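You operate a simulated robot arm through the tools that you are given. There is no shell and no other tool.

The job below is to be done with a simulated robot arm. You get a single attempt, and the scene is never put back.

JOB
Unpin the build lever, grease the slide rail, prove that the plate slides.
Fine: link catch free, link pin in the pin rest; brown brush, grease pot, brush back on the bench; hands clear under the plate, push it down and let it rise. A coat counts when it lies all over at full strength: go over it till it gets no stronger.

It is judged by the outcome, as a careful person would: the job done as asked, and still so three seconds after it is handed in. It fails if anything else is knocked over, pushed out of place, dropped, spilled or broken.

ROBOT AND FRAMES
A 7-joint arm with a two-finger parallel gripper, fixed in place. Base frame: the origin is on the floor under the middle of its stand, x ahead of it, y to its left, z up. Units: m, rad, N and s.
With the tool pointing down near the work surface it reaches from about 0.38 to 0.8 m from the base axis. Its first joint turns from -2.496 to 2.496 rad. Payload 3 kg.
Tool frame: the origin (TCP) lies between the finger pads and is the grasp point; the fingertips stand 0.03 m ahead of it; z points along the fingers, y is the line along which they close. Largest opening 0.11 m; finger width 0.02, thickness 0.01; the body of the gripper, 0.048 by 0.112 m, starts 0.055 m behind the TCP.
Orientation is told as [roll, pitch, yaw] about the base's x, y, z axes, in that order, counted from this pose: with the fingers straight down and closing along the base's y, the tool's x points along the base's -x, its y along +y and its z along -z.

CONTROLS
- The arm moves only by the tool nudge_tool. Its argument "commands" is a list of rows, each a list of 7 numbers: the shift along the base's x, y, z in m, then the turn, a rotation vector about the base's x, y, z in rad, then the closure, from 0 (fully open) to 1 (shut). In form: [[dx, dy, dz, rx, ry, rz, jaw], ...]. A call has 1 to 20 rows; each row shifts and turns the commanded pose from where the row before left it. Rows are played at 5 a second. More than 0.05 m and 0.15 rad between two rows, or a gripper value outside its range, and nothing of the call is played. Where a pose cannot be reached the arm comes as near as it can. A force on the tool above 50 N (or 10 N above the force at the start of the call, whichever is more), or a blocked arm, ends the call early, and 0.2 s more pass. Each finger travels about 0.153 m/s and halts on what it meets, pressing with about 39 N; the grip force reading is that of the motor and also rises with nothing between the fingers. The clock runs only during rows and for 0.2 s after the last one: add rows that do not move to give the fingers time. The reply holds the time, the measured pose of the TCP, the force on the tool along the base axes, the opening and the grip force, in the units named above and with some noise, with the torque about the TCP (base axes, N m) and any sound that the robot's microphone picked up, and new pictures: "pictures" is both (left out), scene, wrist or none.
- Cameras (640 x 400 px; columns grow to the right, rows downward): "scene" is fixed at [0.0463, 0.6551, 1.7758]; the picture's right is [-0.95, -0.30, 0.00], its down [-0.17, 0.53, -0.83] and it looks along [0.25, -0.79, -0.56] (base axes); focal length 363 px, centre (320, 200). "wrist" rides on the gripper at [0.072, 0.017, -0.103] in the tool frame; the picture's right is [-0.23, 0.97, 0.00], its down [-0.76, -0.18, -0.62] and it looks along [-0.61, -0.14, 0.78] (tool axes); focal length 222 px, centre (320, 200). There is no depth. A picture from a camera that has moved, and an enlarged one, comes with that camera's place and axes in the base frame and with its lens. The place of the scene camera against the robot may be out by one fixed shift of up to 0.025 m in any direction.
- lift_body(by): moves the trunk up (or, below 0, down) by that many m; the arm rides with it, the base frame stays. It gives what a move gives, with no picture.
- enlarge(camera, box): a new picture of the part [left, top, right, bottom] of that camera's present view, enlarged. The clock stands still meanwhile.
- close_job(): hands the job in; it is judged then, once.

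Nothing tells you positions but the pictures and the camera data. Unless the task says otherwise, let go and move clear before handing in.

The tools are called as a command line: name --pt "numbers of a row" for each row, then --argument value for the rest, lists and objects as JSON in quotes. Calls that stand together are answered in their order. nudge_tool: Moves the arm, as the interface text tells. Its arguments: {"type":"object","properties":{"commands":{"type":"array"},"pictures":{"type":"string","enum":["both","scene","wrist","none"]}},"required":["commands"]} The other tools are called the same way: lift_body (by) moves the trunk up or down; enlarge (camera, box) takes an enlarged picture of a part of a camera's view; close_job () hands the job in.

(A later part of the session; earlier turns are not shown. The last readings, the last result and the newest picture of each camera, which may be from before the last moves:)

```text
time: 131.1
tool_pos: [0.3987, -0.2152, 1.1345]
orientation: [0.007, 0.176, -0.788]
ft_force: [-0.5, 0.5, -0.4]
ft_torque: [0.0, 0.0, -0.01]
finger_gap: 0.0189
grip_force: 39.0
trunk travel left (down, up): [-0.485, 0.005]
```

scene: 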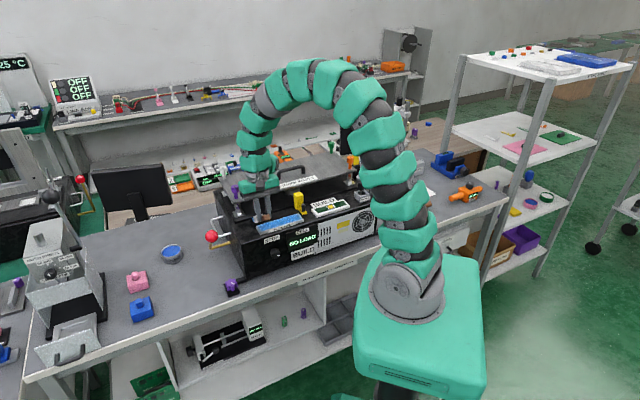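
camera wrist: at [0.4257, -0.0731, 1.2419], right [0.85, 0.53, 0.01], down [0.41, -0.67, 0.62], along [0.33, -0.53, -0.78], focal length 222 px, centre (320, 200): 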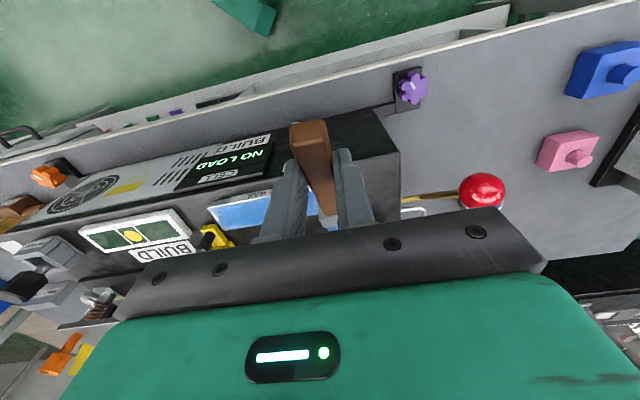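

nudge_tool --pt "0 0 -0.0012 0 0 0 1" --pt "-0.003 -0.003 0 0 0 0 1" --pt "-0.003 -0.003 0 0 0 0 1" --pt "-0.003 -0.003 0 0 0 0 1" --pt "-0.003 -0.003 0 0 0 0 1" --pt "-0.003 -0.003 0 0 0 0 1" --pt "-0.003 -0.003 0 0 0 0 1" --pictures "none"

enlarge --camera "scene" --box '[234, 190, 314, 240]'

```text
time: 132.7
tool_pos: [0.381, -0.2354, 1.1339]
orientation: [0.008, 0.175, -0.785]
ft_force: [1.4, 0.4, 6.6]
ft_torque: [-0.36, -0.43, 0.13]
finger_gap: 0.0188
grip_force: 38.7
trunk travel left (down, up): [-0.485, 0.005]
```

```text
8.00 times, centred on (274, 215) of scene
camera zoom: at [0.0463, 0.6551, 1.7758], right [-0.95, -0.3, 0.0], down [-0.17, 0.53, -0.83], along [0.25, -0.79, -0.56], focal length 2902 px, centre (688, 80)
```

zoom: 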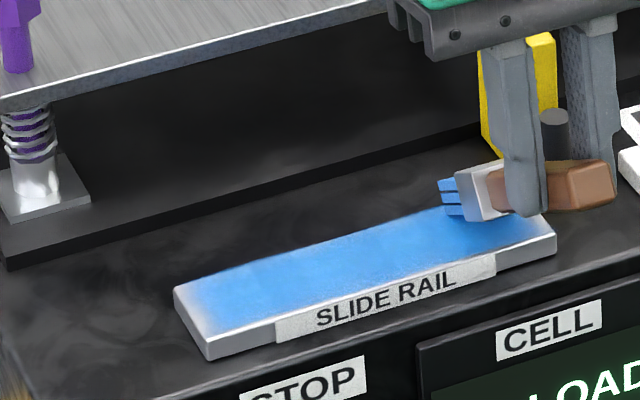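

nudge_tool --pt "-0.003 -0.003 0 0 0 0 1" --pt "-0.003 -0.003 0 0 0 0 1" --pt "-0.003 -0.003 0 0 0 0 1" --pt "-0.003 -0.003 0 0 0 0 1" --pt "0 0 0 0 0 0 1" --pt "0 0 0 0 0 0 1" --pictures "none"

enlarge --camera "scene" --box '[250, 190, 330, 240]'

enlarge --camera "wrist" --box '[240, 130, 480, 280]'

```text
time: 134.1
tool_pos: [0.3697, -0.2465, 1.1348]
orientation: [0.007, 0.177, -0.786]
ft_force: [-0.1, 0.3, -0.9]
ft_torque: [0.0, 0.0, 0.01]
finger_gap: 0.0188
grip_force: 38.5
trunk travel left (down, up): [-0.485, 0.005]
```

```text
8.00 times, centred on (290, 215) of scene
camera zoom: at [0.0463, 0.6551, 1.7758], right [-0.95, -0.3, 0.0], down [-0.17, 0.53, -0.83], along [0.25, -0.79, -0.56], focal length 2902 px, centre (560, 80)
```

zoom: 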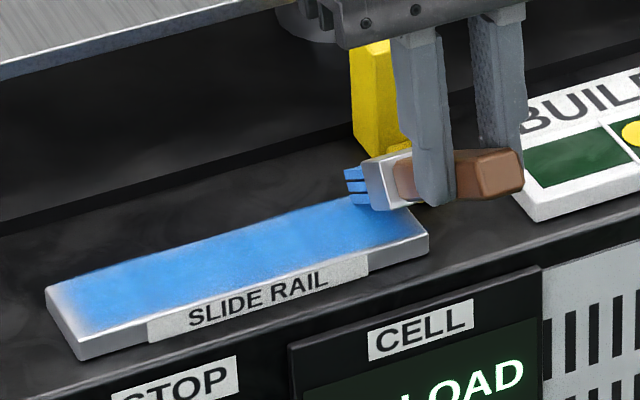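

```text
2.67 times, centred on (360, 205) of wrist
camera zoom: at [0.3439, -0.1969, 1.2471], right [0.85, 0.53, -0.03], down [0.48, -0.74, 0.48], along [0.23, -0.42, -0.88], focal length 592 px, centre (213, 187)
```

zoom: 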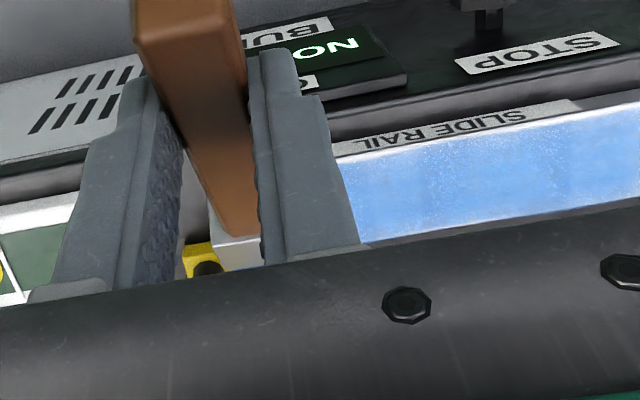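

nudge_tool --pt "-0.0064 0.0064 0 0 0 0 1" --pt "-0.0064 0.0064 -0.0008 0 0 0 1" --pt "0 0 -0.0006 0 0 0 1" --pt "0 0 0 0 0 0 1" --pictures "none"

```text
time: 135.1
tool_pos: [0.356, -0.2331, 1.1345]
orientation: [0.006, 0.175, -0.785]
ft_force: [0.7, 0.8, 8.6]
ft_torque: [-0.52, -0.48, 0.03]
finger_gap: 0.0188
grip_force: 39.0
trunk travel left (down, up): [-0.485, 0.005]
```

nudge_tool --pt "0 0 0.0002 0 0 0 1" --pt "0.003 0.003 0 0 0 0 1" --pt "0.003 0.003 0 0 0 0 1" --pt "0.003 0.003 0 0 0 0 1" --pt "0.003 0.003 0 0 0 0 1" --pt "0.003 0.003 0 0 0 0 1" --pt "0.003 0.003 0 0 0 0 1" --pt "0.003 0.003 0 0 0 0 1" --pt "0.003 0.003 0 0 0 0 1" --pt "0.003 0.003 0 0 0 0 1" --pt "0.003 0.003 0 0 0 0 1" --pt "0.003 0.003 0 0 0 0 1" --pictures "none"

```text
time: 137.7
tool_pos: [0.3891, -0.2007, 1.1331]
orientation: [0.008, 0.177, -0.786]
ft_force: [0.8, 0.5, 0.1]
ft_torque: [0.02, 0.05, 0.04]
finger_gap: 0.0185
grip_force: 38.8
trunk travel left (down, up): [-0.485, 0.005]
```

nudge_tool --pt "0 0 -0.0008 0 0 0 1" --pt "0.003 0.003 0 0 0 0 1" --pt "0.003 0.003 0 0 0 0 1" --pt "0.003 0.003 0 0 0 0 1" --pt "0.003 0.003 0 0 0 0 1" --pt "0.003 0.003 0 0 0 0 1" --pt "0.003 0.003 0 0 0 0 1" --pt "0.003 0.003 0 0 0 0 1" --pictures "none"

enlarge --camera "scene" --box '[234, 190, 314, 240]'

```text
time: 139.5
tool_pos: [0.4103, -0.18, 1.132]
orientation: [0.007, 0.176, -0.787]
ft_force: [-2.2, -1.9, 7.9]
ft_torque: [-0.6, -0.35, -0.2]
finger_gap: 0.0186
grip_force: 38.7
trunk travel left (down, up): [-0.485, 0.005]
```

```text
8.00 times, centred on (274, 215) of scene
camera zoom: at [0.0463, 0.6551, 1.7758], right [-0.95, -0.3, 0.0], down [-0.17, 0.53, -0.83], along [0.25, -0.79, -0.56], focal length 2902 px, centre (688, 80)
```

zoom: 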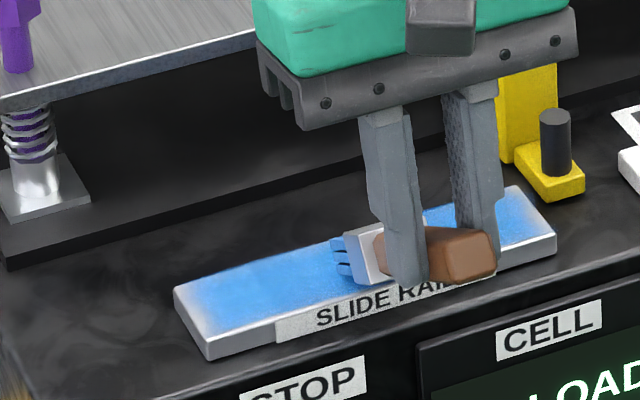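

nudge_tool --pt "0 0 0.0002 0 0 0 1" --pt "0.0035 0.0035 0 0 0 0 1" --pt "0.0035 0.0035 0 0 0 0 1" --pt "0.0035 0.0035 0 0 0 0 1" --pt "0.0035 0.0035 0 0 0 0 1" --pt "0.0035 0.0035 0 0 0 0 1" --pt "0.0035 0.0035 0 0 0 0 1" --pt "0.0035 0.0035 0 0 0 0 1" --pt "0.0035 0.0035 0 0 0 0 1" --pictures "none"

```text
time: 141.5
tool_pos: [0.438, -0.1523, 1.1308]
orientation: [0.009, 0.176, -0.786]
ft_force: [-0.4, 0.4, 1.1]
ft_torque: [-0.15, -0.06, -0.04]
finger_gap: 0.0186
grip_force: 39.3
trunk travel left (down, up): [-0.485, 0.005]
```

nudge_tool --pt "0 0 -0.0004 0 0 0 1" --pt "0.0035 0.0035 0 0 0 0 1" --pt "0.0035 0.0035 0 0 0 0 1" --pt "0.0035 0.0035 0 0 0 0 1" --pt "0.0035 0.0035 0 0 0 0 1" --pt "0.0035 0.0035 0 0 0 0 1" --pt "0.0035 0.0035 0 0 0 0 1" --pt "0.0 0.0 0 0 0 0 1" --pt "0.0 0.0 0 0 0 0 1" --pictures "scene"

enlarge --camera "scene" --box '[234, 190, 314, 240]'

```text
time: 143.5
tool_pos: [0.4594, -0.1304, 1.1311]
orientation: [0.007, 0.175, -0.785]
ft_force: [-2.1, -1.2, 11.3]
ft_torque: [-0.75, -0.55, -0.17]
finger_gap: 0.0184
grip_force: 39.0
trunk travel left (down, up): [-0.485, 0.005]
```

scene: 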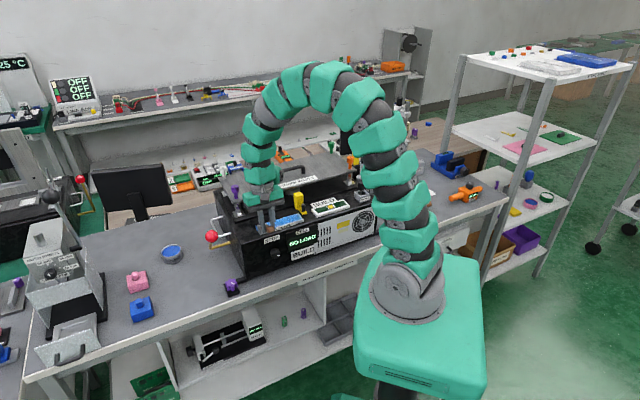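

```text
8.00 times, centred on (274, 215) of scene
camera zoom: at [0.0463, 0.6551, 1.7758], right [-0.95, -0.3, 0.0], down [-0.17, 0.53, -0.83], along [0.25, -0.79, -0.56], focal length 2902 px, centre (688, 80)
```

zoom: 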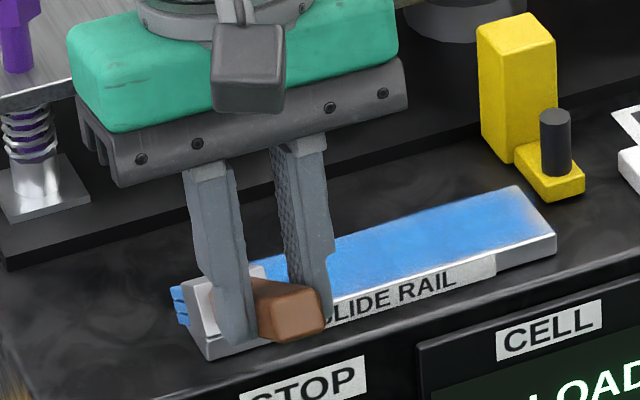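

nudge_tool --pt "0 0 0.02 0 0 0 1" --pt "0.01 0.01 0.04 0 0 0 1" --pt "0.02 0.02 0.03 0 0 0 1" --pt "0.03 0.02 0 0 0 0 1" --pt "0 0 0 0 0 0 1" --pictures "none"

enlarge --camera "scene" --box '[244, 195, 314, 239]'

enlarge --camera "wrist" --box '[60, 100, 380, 300]'

```text
time: 144.7
tool_pos: [0.5209, -0.0779, 1.2201]
orientation: [0.005, 0.179, -0.787]
ft_force: [0.6, 0.1, -0.8]
ft_torque: [0.0, 0.03, -0.01]
finger_gap: 0.0186
grip_force: 38.9
trunk travel left (down, up): [-0.485, 0.005]
```

```text
9.09 times, centred on (279, 217) of scene
camera zoom: at [0.0463, 0.6551, 1.7758], right [-0.95, -0.3, 0.0], down [-0.17, 0.53, -0.83], along [0.25, -0.79, -0.56], focal length 3297 px, centre (693, 46)
```

zoom: 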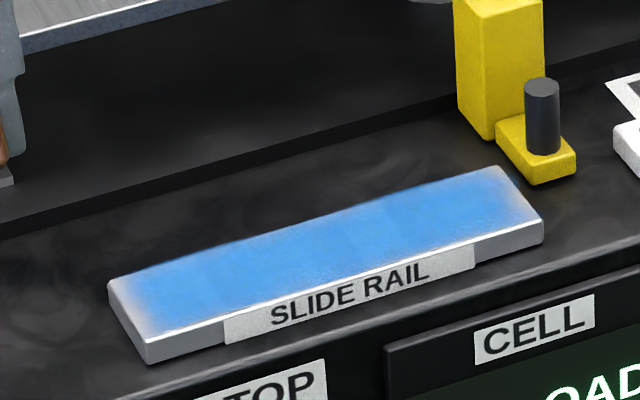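

```text
2.00 times, centred on (220, 200) of wrist
camera zoom: at [0.4933, -0.0286, 1.3335], right [0.85, 0.53, -0.03], down [0.48, -0.74, 0.48], along [0.23, -0.42, -0.88], focal length 444 px, centre (520, 200)
```

zoom: 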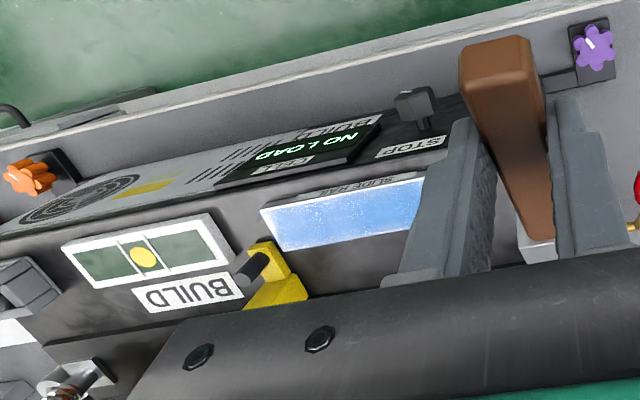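

enlarge --camera "wrist" --box '[180, 180, 290, 235]'

enlarge --camera "scene" --box '[252, 212, 284, 236]'

enlarge --camera "scene" --box '[280, 206, 308, 230]'

```text
5.82 times, centred on (235, 208) of wrist
camera zoom: at [0.4933, -0.0286, 1.3335], right [0.85, 0.53, -0.03], down [0.48, -0.74, 0.48], along [0.23, -0.42, -0.88], focal length 1292 px, centre (814, 156)
```

zoom: 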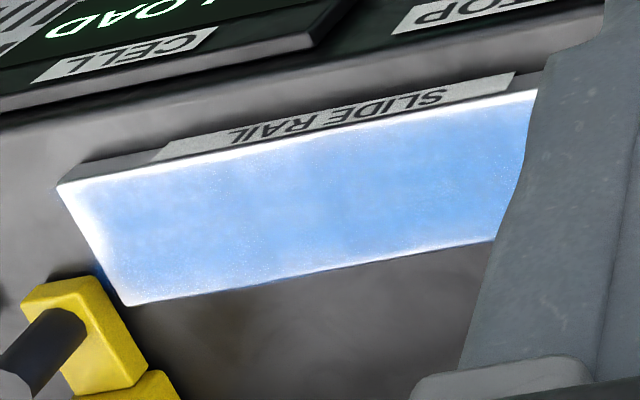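

```text
16.00 times, centred on (268, 224) of scene
camera zoom: at [0.0463, 0.6551, 1.7758], right [-0.95, -0.3, 0.0], down [-0.17, 0.53, -0.83], along [0.25, -0.79, -0.56], focal length 5803 px, centre (1152, -184)
```

zoom: 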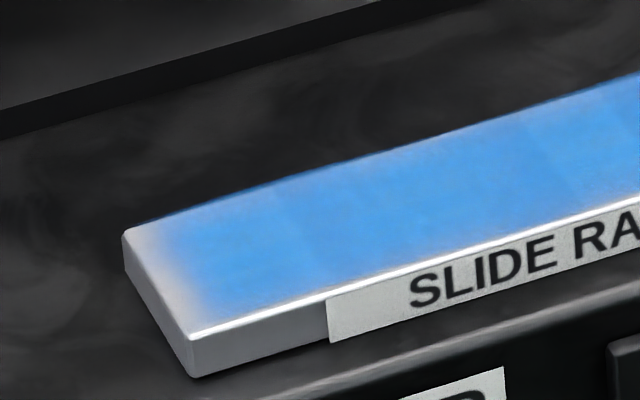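

```text
16.00 times, centred on (294, 218) of scene
camera zoom: at [0.0463, 0.6551, 1.7758], right [-0.95, -0.3, 0.0], down [-0.17, 0.53, -0.83], along [0.25, -0.79, -0.56], focal length 5803 px, centre (736, -88)
```

zoom: 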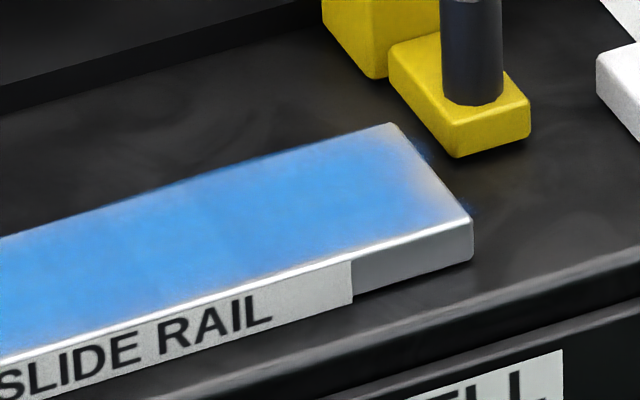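

The coat is even over most of the rail but still pale at the ends, so I'll reload and go over it again. I'll return to the pot along the same high path.

nudge_tool --pt "0.04 -0.0015 0 -0.0585 -0.0655 0.033 1" --pt "0.04 -0.0015 0 -0.0585 -0.0655 0.033 1" --pt "0.04 -0.0015 0 0 0 0.033 1" --pt "0.036 -0.0013 -0.02 0 0 0.033 1" --pt "0.036 -0.0013 -0.02 0 0 0.033 1" --pt "0.036 -0.0013 -0.02 0 0 0.034 1" --pt "0.036 -0.0013 -0.02 0 0 0.034 1" --pt "0 0 -0.04 0 0 0 1" --pt "0 0 -0.04 0 0 0 1" --pt "0 0 -0.04 0 0 0 1" --pt "0 0 -0.035 0 0 0 1" --pt "0 0 0 0 0 0 1"

enlarge --camera "wrist" --box '[272, 170, 368, 230]'

enlarge --camera "scene" --box '[149, 224, 213, 272]'

```text
time: 147.3
tool_pos: [0.7752, -0.0893, 0.9929]
orientation: [0.011, -0.001, -0.551]
ft_force: [0.1, 0.4, -0.3]
ft_torque: [0.0, 0.02, 0.04]
finger_gap: 0.0188
grip_force: 39.1
out of reach, approached as far as the arm can: row 7
trunk travel left (down, up): [-0.485, 0.005]
camera wrist: at [0.7218, -0.0384, 1.0954], right [0.7, 0.71, 0.01], down [0.55, -0.56, 0.62], along [0.45, -0.43, -0.78], focal length 222 px, centre (320, 200)
```

scene: 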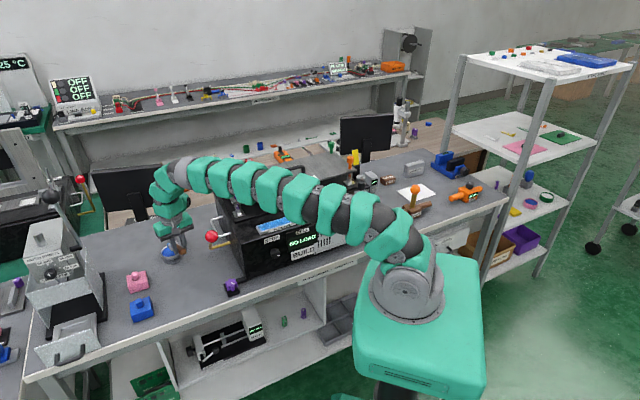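
wrist: 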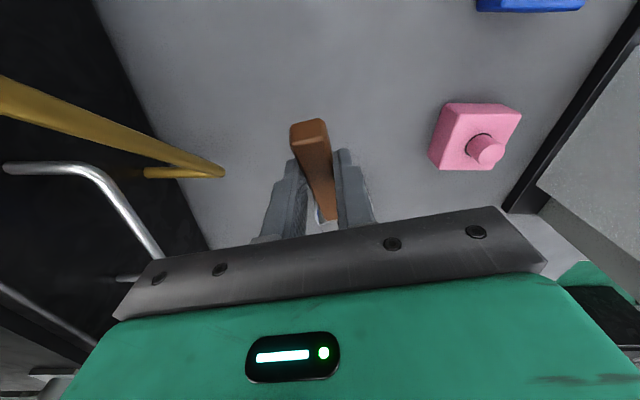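

```text
6.67 times, centred on (320, 200) of wrist
camera zoom: at [0.7218, -0.0384, 1.0954], right [0.7, 0.71, 0.01], down [0.55, -0.56, 0.62], along [0.45, -0.43, -0.78], focal length 1481 px, centre (320, 200)
```

zoom: 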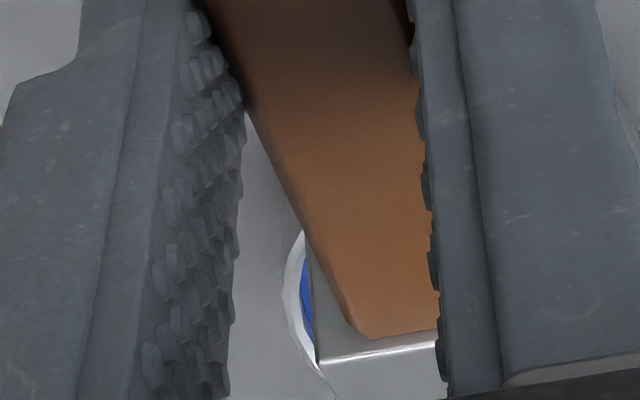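

```text
8.33 times, centred on (181, 248) of scene
camera zoom: at [0.0463, 0.6551, 1.7758], right [-0.95, -0.3, 0.0], down [-0.17, 0.53, -0.83], along [0.25, -0.79, -0.56], focal length 3022 px, centre (1478, -200)
```

zoom: 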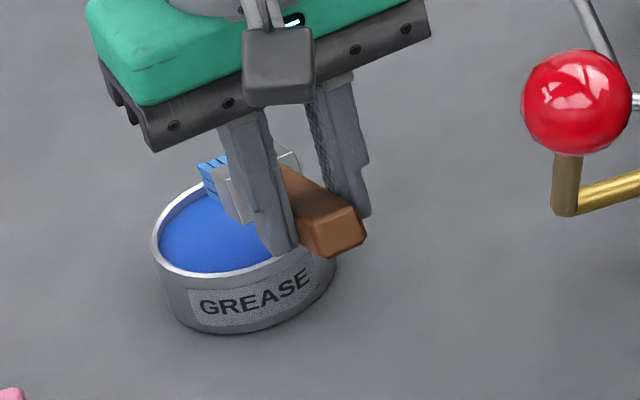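

nudge_tool --pt "0.0095 0.001 -0.012 0 0 0 1" --pt "0 0 -0.01 0 0 0 1" --pt "0 0 -0.005 0 0 0 1" --pt "0 0 0 0 0 0 1" --pictures "none"

```text
time: 148.3
tool_pos: [0.7844, -0.0897, 0.9633]
orientation: [0.01, 0.0, -0.553]
ft_force: [-0.8, -0.8, -0.5]
ft_torque: [0.01, 0.03, -0.02]
finger_gap: 0.0188
grip_force: 38.7
trunk travel left (down, up): [-0.485, 0.005]
```

nudge_tool --pt "0 0 -0.002 0 0 0 1" --pt "0 0 -0.002 0 0 0 1" --pt "0 0 0 0 0 0 1" --pictures "none"

enlarge --camera "wrist" --box '[272, 180, 368, 240]'

```text
time: 149.1
tool_pos: [0.7842, -0.0887, 0.9614]
orientation: [0.011, -0.001, -0.554]
ft_force: [-0.8, 1.3, 12.1]
ft_torque: [-0.66, -0.98, 0.08]
finger_gap: 0.0185
grip_force: 38.7
trunk travel left (down, up): [-0.485, 0.005]
```

```text
6.67 times, centred on (320, 210) of wrist
camera zoom: at [0.7311, -0.0373, 1.0638], right [0.7, 0.71, 0.01], down [0.55, -0.56, 0.62], along [0.45, -0.43, -0.78], focal length 1481 px, centre (320, 133)
```

zoom: 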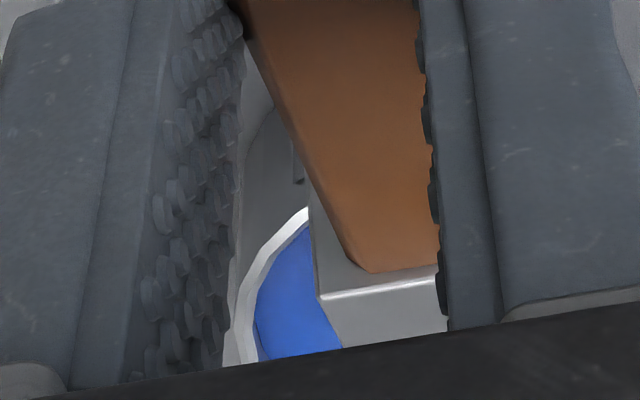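

nudge_tool --pt "0 0 0.0005 0 0 0 1" --pt "0 0 0 0 0 0 1" --pt "0 0 0 0 0 0 1" --pt "0 0 0.01 0 0 0 1" --pt "0 0 0.02 0 0 0 1" --pictures "none"

enlarge --camera "scene" --box '[149, 220, 213, 268]'

```text
time: 150.3
tool_pos: [0.7831, -0.0891, 0.9896]
orientation: [0.01, 0.002, -0.555]
ft_force: [-0.6, -0.2, -1.0]
ft_torque: [0.02, -0.01, -0.02]
finger_gap: 0.0187
grip_force: 38.8
trunk travel left (down, up): [-0.485, 0.005]
```

```text
8.33 times, centred on (181, 244) of scene
camera zoom: at [0.0463, 0.6551, 1.7758], right [-0.95, -0.3, 0.0], down [-0.17, 0.53, -0.83], along [0.25, -0.79, -0.56], focal length 3022 px, centre (1478, -167)
```

zoom: 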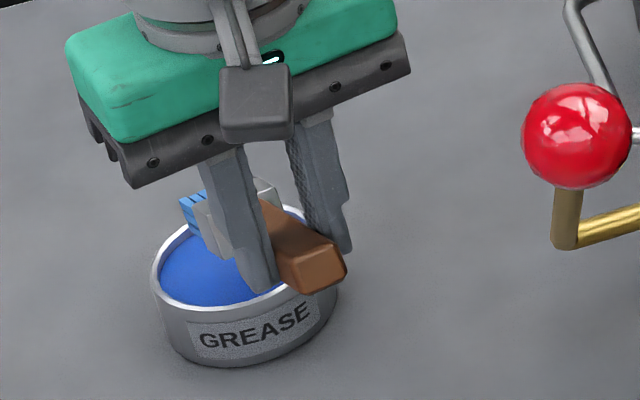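

nudge_tool --pt "0 0 0.04 0 0 0 1" --pt "0 0 0.04 0 0 0 1" --pt "0 0 0.04 0 0 0 1" --pt "0 0 0.03 0 0 0 1" --pt "-0.036 0.0013 0.02 0 0 -0.033 1" --pt "-0.036 0.0013 0.02 0 0 -0.033 1" --pt "-0.036 0.0013 0.02 0 0 -0.033 1" --pt "-0.036 0.0013 0.02 0 0 -0.033 1" --pt "-0.044 -0.0117 0 0 0 -0.025 1" --pt "-0.044 -0.0117 0 0 0 -0.025 1" --pt "-0.044 -0.0117 0 0.0605 0.0635 -0.025 1" --pt "-0.044 -0.0117 0 0.0605 0.0635 -0.025 1" --pt "0 0 -0.04 0 0 0 1" --pt "0 0 -0.035 0 0 0 1" --pt "0 0 0 0 0 0 1"

enlarge --camera "scene" --box '[234, 190, 314, 240]'

```text
time: 153.5
tool_pos: [0.4637, -0.1313, 1.1485]
orientation: [0.01, 0.177, -0.784]
ft_force: [0.1, -0.8, -0.9]
ft_torque: [-0.01, -0.01, 0.01]
finger_gap: 0.0185
grip_force: 39.1
trunk travel left (down, up): [-0.485, 0.005]
camera wrist: at [0.4369, -0.0818, 1.2618], right [0.85, 0.53, -0.03], down [0.48, -0.74, 0.48], along [0.23, -0.42, -0.88], focal length 222 px, centre (320, 200)
```

scene: 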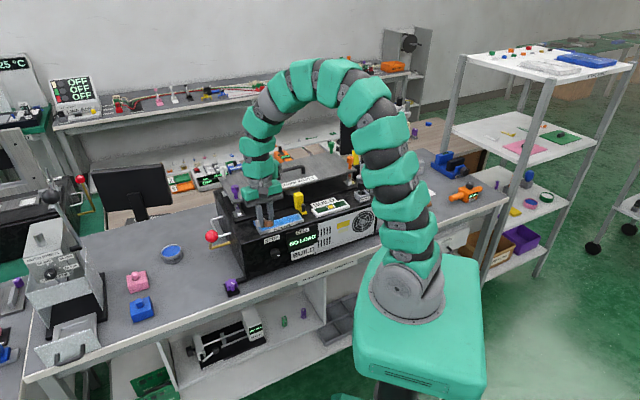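
wrist: 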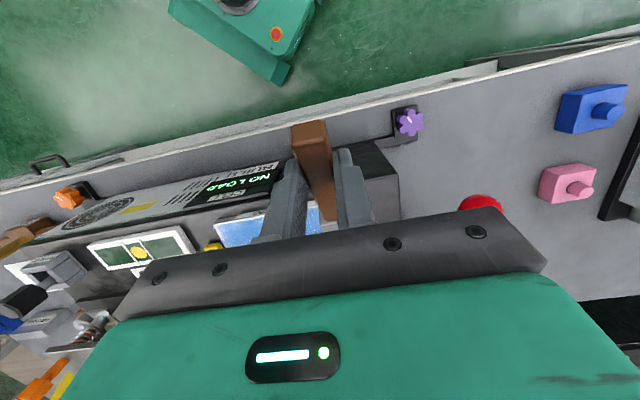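

```text
8.00 times, centred on (274, 215) of scene
camera zoom: at [0.0463, 0.6551, 1.7758], right [-0.95, -0.3, 0.0], down [-0.17, 0.53, -0.83], along [0.25, -0.79, -0.56], focal length 2902 px, centre (688, 80)
```

zoom: 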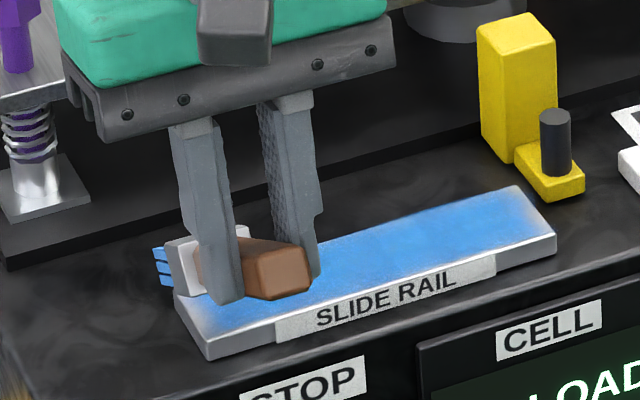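

nudge_tool --pt "0.0045 0.0045 -0.01 0 0 0 1" --pt "0 0 -0.006 0 0 0 1" --pt "0 0 -0.0012 0 0 0 1" --pt "0 0 0 0 0 0 1" --pictures "none"

```text
time: 154.5
tool_pos: [0.4669, -0.1276, 1.1308]
orientation: [0.013, 0.175, -0.784]
ft_force: [-0.5, 0.8, 12.3]
ft_torque: [-0.78, -0.68, 0.03]
finger_gap: 0.0187
grip_force: 38.5
trunk travel left (down, up): [-0.485, 0.005]
```

nudge_tool --pt "0 0 0.0005 0 0 0 1" --pt "-0.004 0.004 0 0 0 0 1" --pt "-0.004 0.004 0 0 0 0 1" --pt "0 0 0 0 0 0 1" --pt "0.004 -0.004 0 0 0 0 1" --pt "0.004 -0.004 0 0 0 0 1" --pt "0.004 -0.004 0 0 0 0 1" --pt "0.004 -0.004 0 0 0 0 1" --pt "0 0 0 0 0 0 1" --pictures "none"

enlarge --camera "scene" --box '[234, 190, 314, 240]'

```text
time: 156.5
tool_pos: [0.4754, -0.1344, 1.1298]
orientation: [0.01, 0.176, -0.786]
ft_force: [0.1, -0.4, 1.2]
ft_torque: [-0.11, -0.1, 0.03]
finger_gap: 0.0186
grip_force: 38.7
trunk travel left (down, up): [-0.485, 0.005]
```

```text
8.00 times, centred on (274, 215) of scene
camera zoom: at [0.0463, 0.6551, 1.7758], right [-0.95, -0.3, 0.0], down [-0.17, 0.53, -0.83], along [0.25, -0.79, -0.56], focal length 2902 px, centre (688, 80)
```

zoom: 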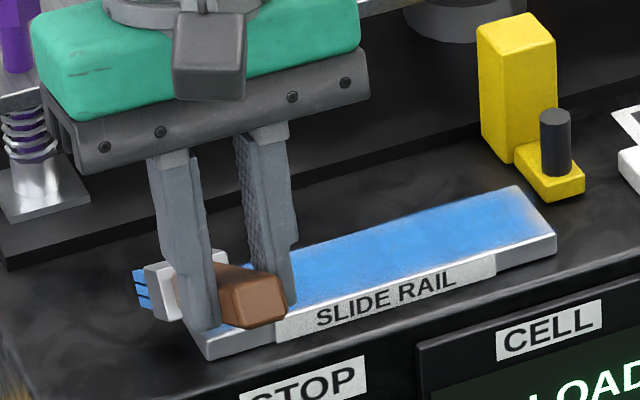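

nudge_tool --pt "-0.003 -0.003 -0.0003 0 0 0 1" --pt "-0.003 -0.003 0 0 0 0 1" --pt "-0.003 -0.003 0 0 0 0 1" --pt "-0.003 -0.003 0 0 0 0 1" --pt "-0.003 -0.003 0 0 0 0 1" --pt "-0.003 -0.003 0 0 0 0 1" --pt "-0.003 -0.003 0 0 0 0 1" --pt "-0.003 -0.003 0 0 0 0 1" --pt "-0.003 -0.003 0 0 0 0 1" --pt "-0.003 -0.003 0 0 0 0 1" --pt "-0.003 -0.003 0 0 0 0 1" --pt "-0.003 -0.003 0 0 0 0 1" --pictures "none"

enlarge --camera "scene" --box '[234, 190, 314, 240]'

```text
time: 159.1
tool_pos: [0.4414, -0.1703, 1.129]
orientation: [0.012, 0.177, -0.785]
ft_force: [0.3, 0.4, 3.7]
ft_torque: [-0.25, -0.26, 0.07]
finger_gap: 0.0183
grip_force: 39.1
trunk travel left (down, up): [-0.485, 0.005]
```

```text
8.00 times, centred on (274, 215) of scene
camera zoom: at [0.0463, 0.6551, 1.7758], right [-0.95, -0.3, 0.0], down [-0.17, 0.53, -0.83], along [0.25, -0.79, -0.56], focal length 2902 px, centre (688, 80)
```

zoom: 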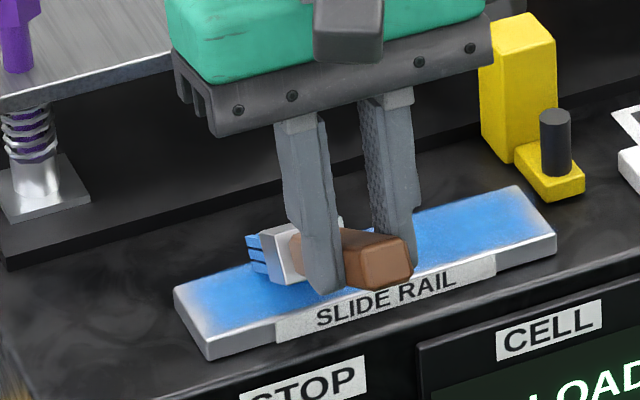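

nudge_tool --pt "-0.003 -0.003 0 0 0 0 1" --pt "-0.003 -0.003 0 0 0 0 1" --pt "-0.003 -0.003 0 0 0 0 1" --pt "-0.003 -0.003 0 0 0 0 1" --pt "-0.003 -0.003 0 0 0 0 1" --pt "-0.003 -0.003 0 0 0 0 1" --pt "-0.003 -0.003 -0.0002 0 0 0 1" --pt "-0.003 -0.003 0 0 0 0 1" --pt "-0.003 -0.003 0 0 0 0 1" --pt "-0.003 -0.003 0 0 0 0 1" --pt "-0.003 -0.003 0 0 0 0 1" --pt "-0.003 -0.003 0 0 0 0 1" --pictures "none"

```text
time: 161.7
tool_pos: [0.4035, -0.2047, 1.1294]
orientation: [0.011, 0.177, -0.785]
ft_force: [-0.4, 1.0, -1.6]
ft_torque: [0.01, -0.01, 0.0]
finger_gap: 0.0185
grip_force: 39.0
trunk travel left (down, up): [-0.485, 0.005]
```

nudge_tool --pt "0 0 -0.0012 0 0 0 1" --pt "-0.003 -0.003 0 0 0 0 1" --pt "-0.003 -0.003 0 0 0 0 1" --pt "-0.003 -0.003 0 0 0 0 1" --pt "-0.003 -0.003 0 0 0 0 1" --pt "-0.003 -0.003 0 0 0 0 1" --pt "-0.003 -0.003 0 0 0 0 1" --pictures "none"

enlarge --camera "scene" --box '[234, 190, 314, 240]'

```text
time: 163.3
tool_pos: [0.3866, -0.2238, 1.1282]
orientation: [0.009, 0.178, -0.785]
ft_force: [-0.2, 0.5, 3.2]
ft_torque: [-0.18, -0.23, 0.06]
finger_gap: 0.0187
grip_force: 39.0
trunk travel left (down, up): [-0.485, 0.005]
```

```text
8.00 times, centred on (274, 215) of scene
camera zoom: at [0.0463, 0.6551, 1.7758], right [-0.95, -0.3, 0.0], down [-0.17, 0.53, -0.83], along [0.25, -0.79, -0.56], focal length 2902 px, centre (688, 80)
```

zoom: 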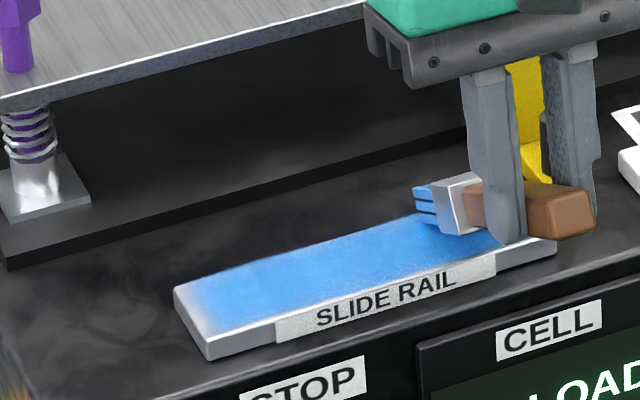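

nudge_tool --pt "-0.003 -0.003 0 0 0 0 1" --pt "-0.003 -0.003 0 0 0 0 1" --pt "-0.003 -0.003 0 0 0 0 1" --pt "-0.003 -0.003 0 0 0 0 1" --pt "-0.003 -0.003 0 0 0 0 1" --pt "-0.003 -0.003 0 0 0 0 1" --pt "-0.003 -0.003 0 0 0 0 1" --pt "0 0 0 0 0 0 1" --pictures "none"

enlarge --camera "scene" --box '[260, 195, 324, 235]'

```text
time: 165.1
tool_pos: [0.364, -0.2448, 1.1286]
orientation: [0.01, 0.176, -0.786]
ft_force: [-0.2, -0.1, 0.2]
ft_torque: [0.0, 0.02, -0.01]
finger_gap: 0.0186
grip_force: 38.7
trunk travel left (down, up): [-0.485, 0.005]
```

```text
10.00 times, centred on (292, 215) of scene
camera zoom: at [0.0463, 0.6551, 1.7758], right [-0.95, -0.3, 0.0], down [-0.17, 0.53, -0.83], along [0.25, -0.79, -0.56], focal length 3627 px, centre (600, 50)
```

zoom: 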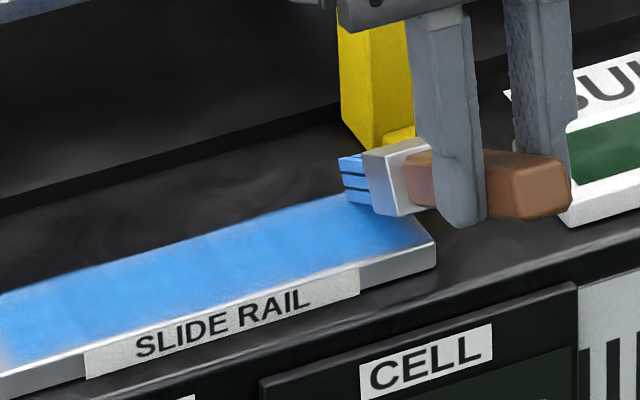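

nudge_tool --pt "0 0 -0.0009 0 0 0 1" --pt "0 0 0 0 0 0 1" --pt "-0.003 0.003 0 0 0 0 1" --pt "-0.003 0.003 0 0 0 0 1" --pt "-0.003 0.003 0 0 0 0 1" --pt "-0.003 0.003 0 0 0 0 1" --pt "-0.003 0.003 0 0 0 0 1" --pt "0 0 0 0 0 0 1" --pictures "none"

```text
time: 166.9
tool_pos: [0.3486, -0.2284, 1.1274]
orientation: [0.011, 0.178, -0.783]
ft_force: [0.6, 0.5, 3.0]
ft_torque: [-0.2, -0.19, -0.01]
finger_gap: 0.0187
grip_force: 39.1
trunk travel left (down, up): [-0.485, 0.005]
```

nudge_tool --pt "0.003 0.003 0 0 0 0 1" --pt "0.003 0.003 0 0 0 0 1" --pt "0.003 0.003 0 0 0 0 1" --pt "0.003 0.003 0 0 0 0 1" --pt "0.003 0.003 0 0 0 0 1" --pt "0.003 0.003 0 0 0 0 1" --pt "0.003 0.003 0 0 0 0 1" --pt "0.003 0.003 0 0 0 0 1" --pt "0.003 0.003 0 0 0 0 1" --pt "0.003 0.003 0 0 0 0 1" --pt "0.003 0.003 0 0 0 0 1" --pt "0.003 0.003 0 0 0 0 1" --pictures "none"

```text
time: 169.5
tool_pos: [0.3869, -0.1935, 1.1266]
orientation: [0.011, 0.173, -0.784]
ft_force: [-0.6, -0.9, 8.3]
ft_torque: [-0.66, -0.46, -0.13]
finger_gap: 0.0186
grip_force: 39.5
trunk travel left (down, up): [-0.485, 0.005]
```

nudge_tool --pt "0.003 0.003 0.0003 0 0 0 1" --pt "0.003 0.003 0 0 0 0 1" --pt "0.003 0.003 0 0 0 0 1" --pt "0.003 0.003 0 0 0 0 1" --pt "0.003 0.003 0 0 0 0 1" --pt "0.003 0.003 0 0 0 0 1" --pt "0.003 0.003 0 0 0 0 1" --pt "0.003 0.003 0 0 0 0 1" --pt "0.003 0.003 0 0 0 0 1" --pt "0.003 0.003 0 0 0 0 1" --pt "0.003 0.003 0 0 0 0 1" --pt "0.003 0.003 0 0 0 0 1" --pictures "none"

enlarge --camera "scene" --box '[234, 190, 314, 240]'

```text
time: 172.1
tool_pos: [0.4227, -0.1567, 1.1268]
orientation: [0.01, 0.176, -0.784]
ft_force: [0.5, -0.9, 0.3]
ft_torque: [-0.01, -0.02, 0.01]
finger_gap: 0.0186
grip_force: 38.5
trunk travel left (down, up): [-0.485, 0.005]
```

```text
8.00 times, centred on (274, 215) of scene
camera zoom: at [0.0463, 0.6551, 1.7758], right [-0.95, -0.3, 0.0], down [-0.17, 0.53, -0.83], along [0.25, -0.79, -0.56], focal length 2902 px, centre (688, 80)
```

zoom: 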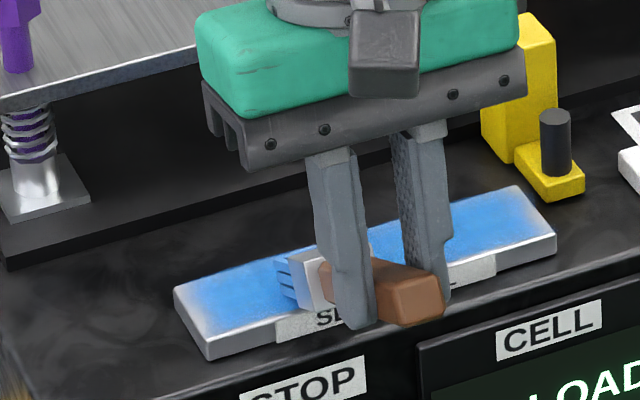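

nudge_tool --pt "0 0 -0.0009 0 0 0 1" --pt "0.003 0.003 0 0 0 0 1" --pt "0.003 0.003 0 0 0 0 1" --pt "0.003 0.003 0 0 0 0 1" --pt "0.003 0.003 0 0 0 0 1" --pt "0.003 0.003 0 0 0 0 1" --pt "0.003 0.003 0 0 0 0 1" --pt "0.003 0.003 0 0 0 0 1" --pt "0.003 0.003 0 0 0 0 1" --pt "0.003 0.003 0 0 0 0 1" --pt "0.003 0.003 0 0 0 0 1" --pt "0.003 0.003 0 0 0 0 1" --pt "0.003 0.003 0 0 0 0 1" --pt "0 0 0 0 0 0 1" --pictures "none"

enlarge --camera "scene" --box '[234, 190, 314, 240]'

```text
time: 175.1
tool_pos: [0.4594, -0.1205, 1.1257]
orientation: [0.011, 0.177, -0.783]
ft_force: [-0.2, -0.4, -0.2]
ft_torque: [0.02, 0.03, 0.0]
finger_gap: 0.0186
grip_force: 38.6
trunk travel left (down, up): [-0.485, 0.005]
```

```text
8.00 times, centred on (274, 215) of scene
camera zoom: at [0.0463, 0.6551, 1.7758], right [-0.95, -0.3, 0.0], down [-0.17, 0.53, -0.83], along [0.25, -0.79, -0.56], focal length 2902 px, centre (688, 80)
```

zoom: 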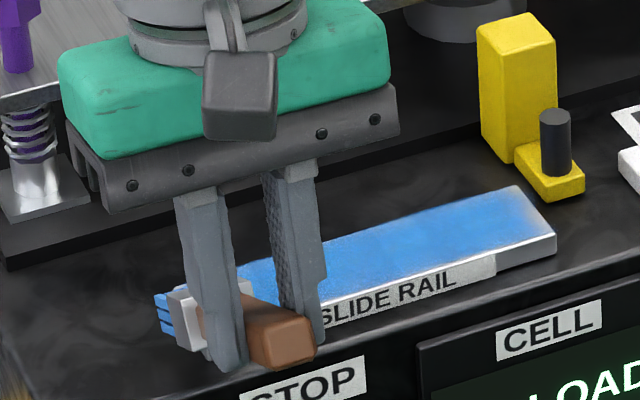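

nudge_tool --pt "0 0 0.02 0 0 0 1" --pt "0.01 0.01 0.04 0 0 0 1" --pt "0.02 0.02 0.035 0 0 0 1" --pt "0.03 0.02 0 0 0 0 1" --pt "0 0 0 0 0 0 1" --pictures "none"

enlarge --camera "scene" --box '[244, 195, 314, 239]'

enlarge --camera "scene" --box '[252, 212, 284, 236]'

enlarge --camera "scene" --box '[280, 206, 308, 230]'

enlarge --camera "scene" --box '[150, 180, 230, 230]'

```text
time: 176.3
tool_pos: [0.52, -0.0724, 1.2224]
orientation: [0.011, 0.177, -0.785]
ft_force: [0.9, -0.1, 0.2]
ft_torque: [-0.02, 0.03, 0.02]
finger_gap: 0.0186
grip_force: 38.5
trunk travel left (down, up): [-0.485, 0.005]
```

```text
9.09 times, centred on (279, 217) of scene
camera zoom: at [0.0463, 0.6551, 1.7758], right [-0.95, -0.3, 0.0], down [-0.17, 0.53, -0.83], along [0.25, -0.79, -0.56], focal length 3297 px, centre (693, 46)
```

zoom: 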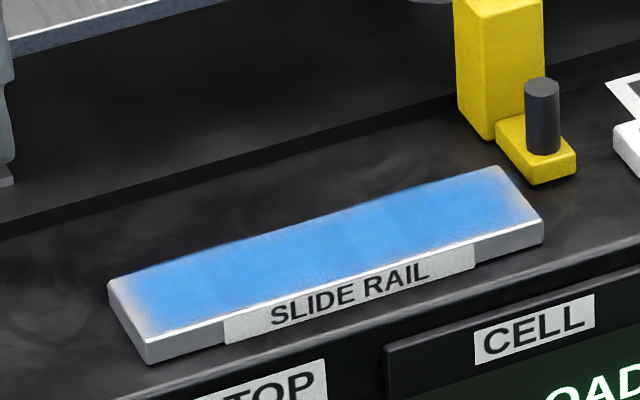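

```text
16.00 times, centred on (268, 224) of scene
camera zoom: at [0.0463, 0.6551, 1.7758], right [-0.95, -0.3, 0.0], down [-0.17, 0.53, -0.83], along [0.25, -0.79, -0.56], focal length 5803 px, centre (1152, -184)
```

zoom: 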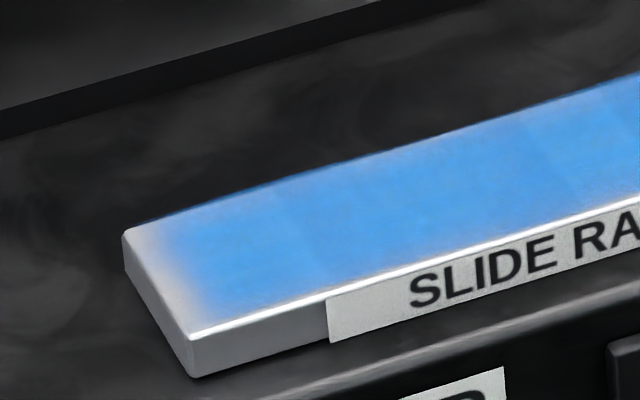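

```text
16.00 times, centred on (294, 218) of scene
camera zoom: at [0.0463, 0.6551, 1.7758], right [-0.95, -0.3, 0.0], down [-0.17, 0.53, -0.83], along [0.25, -0.79, -0.56], focal length 5803 px, centre (736, -88)
```

zoom: 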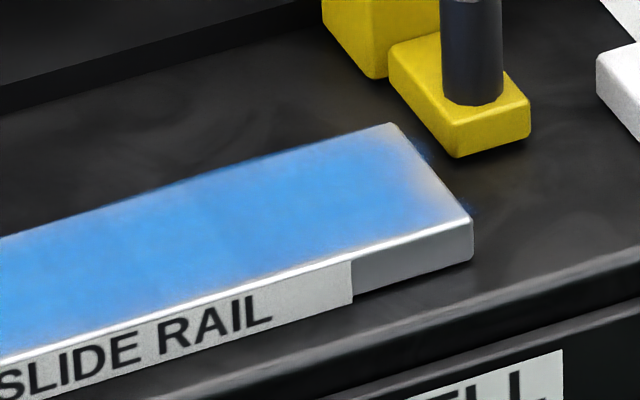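

```text
8.00 times, centred on (190, 205) of scene
camera zoom: at [0.0463, 0.6551, 1.7758], right [-0.95, -0.3, 0.0], down [-0.17, 0.53, -0.83], along [0.25, -0.79, -0.56], focal length 2902 px, centre (1360, 160)
```

zoom: 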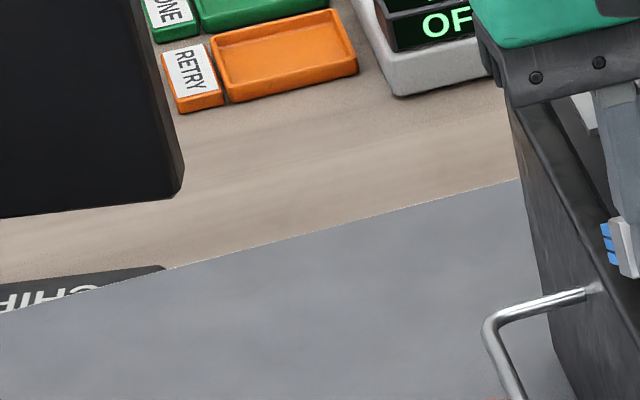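

The coat looks the same before and after that whole extra round, with only narrow soft borders, so it's close to saturated. To be safe at the ends I'll use the remaining load for one more slow pass there, starting with the left end.

nudge_tool --pt "-0.029 -0.0208 0 0 0 0 1" --pt "-0.029 -0.0208 0 0 0 0 1" --pt "0 0 -0.045 0 0 0 1" --pt "0 0 -0.042 0 0 0 1" --pt "0 0 -0.006 0 0 0 1" --pt "0 0 -0.002 0 0 0 1" --pt "0 0 0 0 0 0 1" --pictures "none"

```text
time: 177.9
tool_pos: [0.4617, -0.115, 1.1271]
orientation: [0.01, 0.177, -0.784]
ft_force: [0.0, 0.1, -0.1]
ft_torque: [-0.01, -0.02, 0.02]
finger_gap: 0.0186
grip_force: 39.1
trunk travel left (down, up): [-0.485, 0.005]
```

nudge_tool --pt "0 0 -0.0015 0 0 0 1" --pt "0 0 -0.0008 0 0 0 1" --pt "0 0 0 0 0 0 1" --pictures "none"

enlarge --camera "scene" --box '[238, 200, 286, 236]'

```text
time: 178.7
tool_pos: [0.4613, -0.1138, 1.1251]
orientation: [0.013, 0.173, -0.783]
ft_force: [0.7, -0.4, 11.2]
ft_torque: [-0.9, -0.78, 0.05]
finger_gap: 0.0182
grip_force: 39.2
trunk travel left (down, up): [-0.485, 0.005]
```

```text
11.11 times, centred on (262, 218) of scene
camera zoom: at [0.0463, 0.6551, 1.7758], right [-0.95, -0.3, 0.0], down [-0.17, 0.53, -0.83], along [0.25, -0.79, -0.56], focal length 4030 px, centre (964, 0)
```

zoom: 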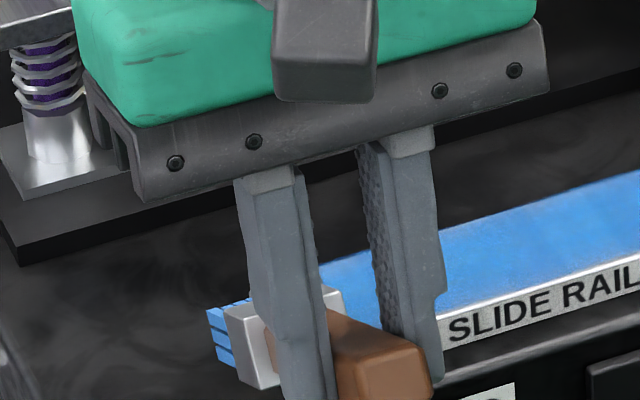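

nudge_tool --pt "0 0 0.0003 0 0 0 1" --pt "0 0 0 0 0 0 1" --pt "-0.003 0.003 0 0 0 0 1" --pt "-0.003 0.003 0 0 0 0 1" --pt "-0.003 0.003 0 0 0 0 1" --pt "0 0 0 0 0 0 1" --pt "0.003 -0.003 0 0 0 0 1" --pt "0.003 -0.003 0 0 0 0 1" --pt "0.003 -0.003 -0.0002 0 0 0 1" --pt "0.003 -0.003 0 0 0 0 1" --pt "0.003 -0.003 0 0 0 0 1" --pt "0.003 -0.003 -0.0002 0 0 0 1" --pt "0 0 0 0 0 0 1" --pictures "none"

```text
time: 181.5
tool_pos: [0.4682, -0.12, 1.1264]
orientation: [0.01, 0.174, -0.784]
ft_force: [-19.0, 21.6, 23.0]
ft_torque: [0.54, 0.62, -0.1]
finger_gap: 0.0185
grip_force: 39.0
trunk travel left (down, up): [-0.485, 0.005]
```

The brush has caught on the rail's front edge (about 28 N sideways), so I'll lift off right away.

nudge_tool --pt "-0.003 0.003 0.002 0 0 0 1" --pt "0 0 0.01 0 0 0 1" --pt "0 0 0.02 0 0 0 1" --pt "0 0 0 0 0 0 1" --pictures "scene"

enlarge --camera "scene" --box '[234, 190, 314, 240]'

enlarge --camera "wrist" --box '[280, 150, 376, 210]'

```text
time: 182.5
tool_pos: [0.4651, -0.1209, 1.1542]
orientation: [0.011, 0.174, -0.786]
ft_force: [0.3, 0.0, 0.1]
ft_torque: [0.01, 0.02, 0.0]
finger_gap: 0.0187
grip_force: 39.4
trunk travel left (down, up): [-0.485, 0.005]
```

scene: 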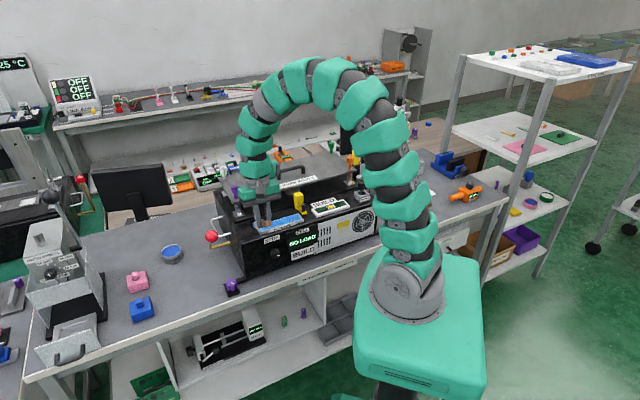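

```text
8.00 times, centred on (274, 215) of scene
camera zoom: at [0.0463, 0.6551, 1.7758], right [-0.95, -0.3, 0.0], down [-0.17, 0.53, -0.83], along [0.25, -0.79, -0.56], focal length 2902 px, centre (688, 80)
```

zoom: 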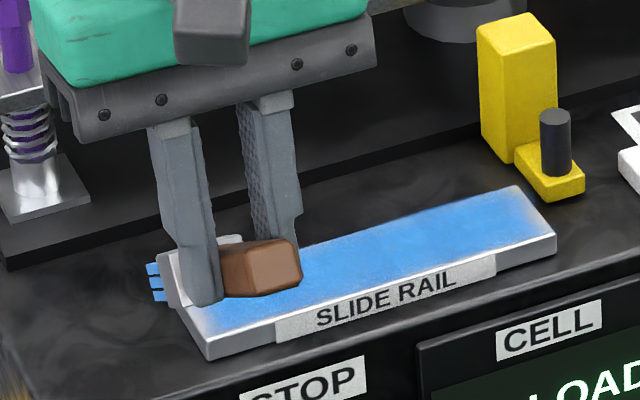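

```text
6.67 times, centred on (328, 180) of wrist
camera zoom: at [0.4395, -0.071, 1.2682], right [0.85, 0.53, -0.03], down [0.48, -0.74, 0.48], along [0.23, -0.42, -0.88], focal length 1481 px, centre (267, 333)
```

zoom: 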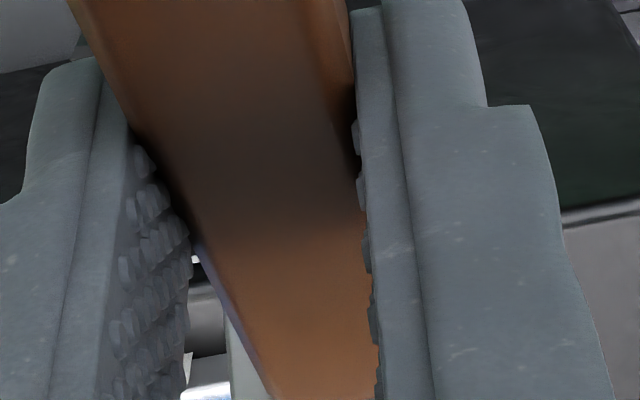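

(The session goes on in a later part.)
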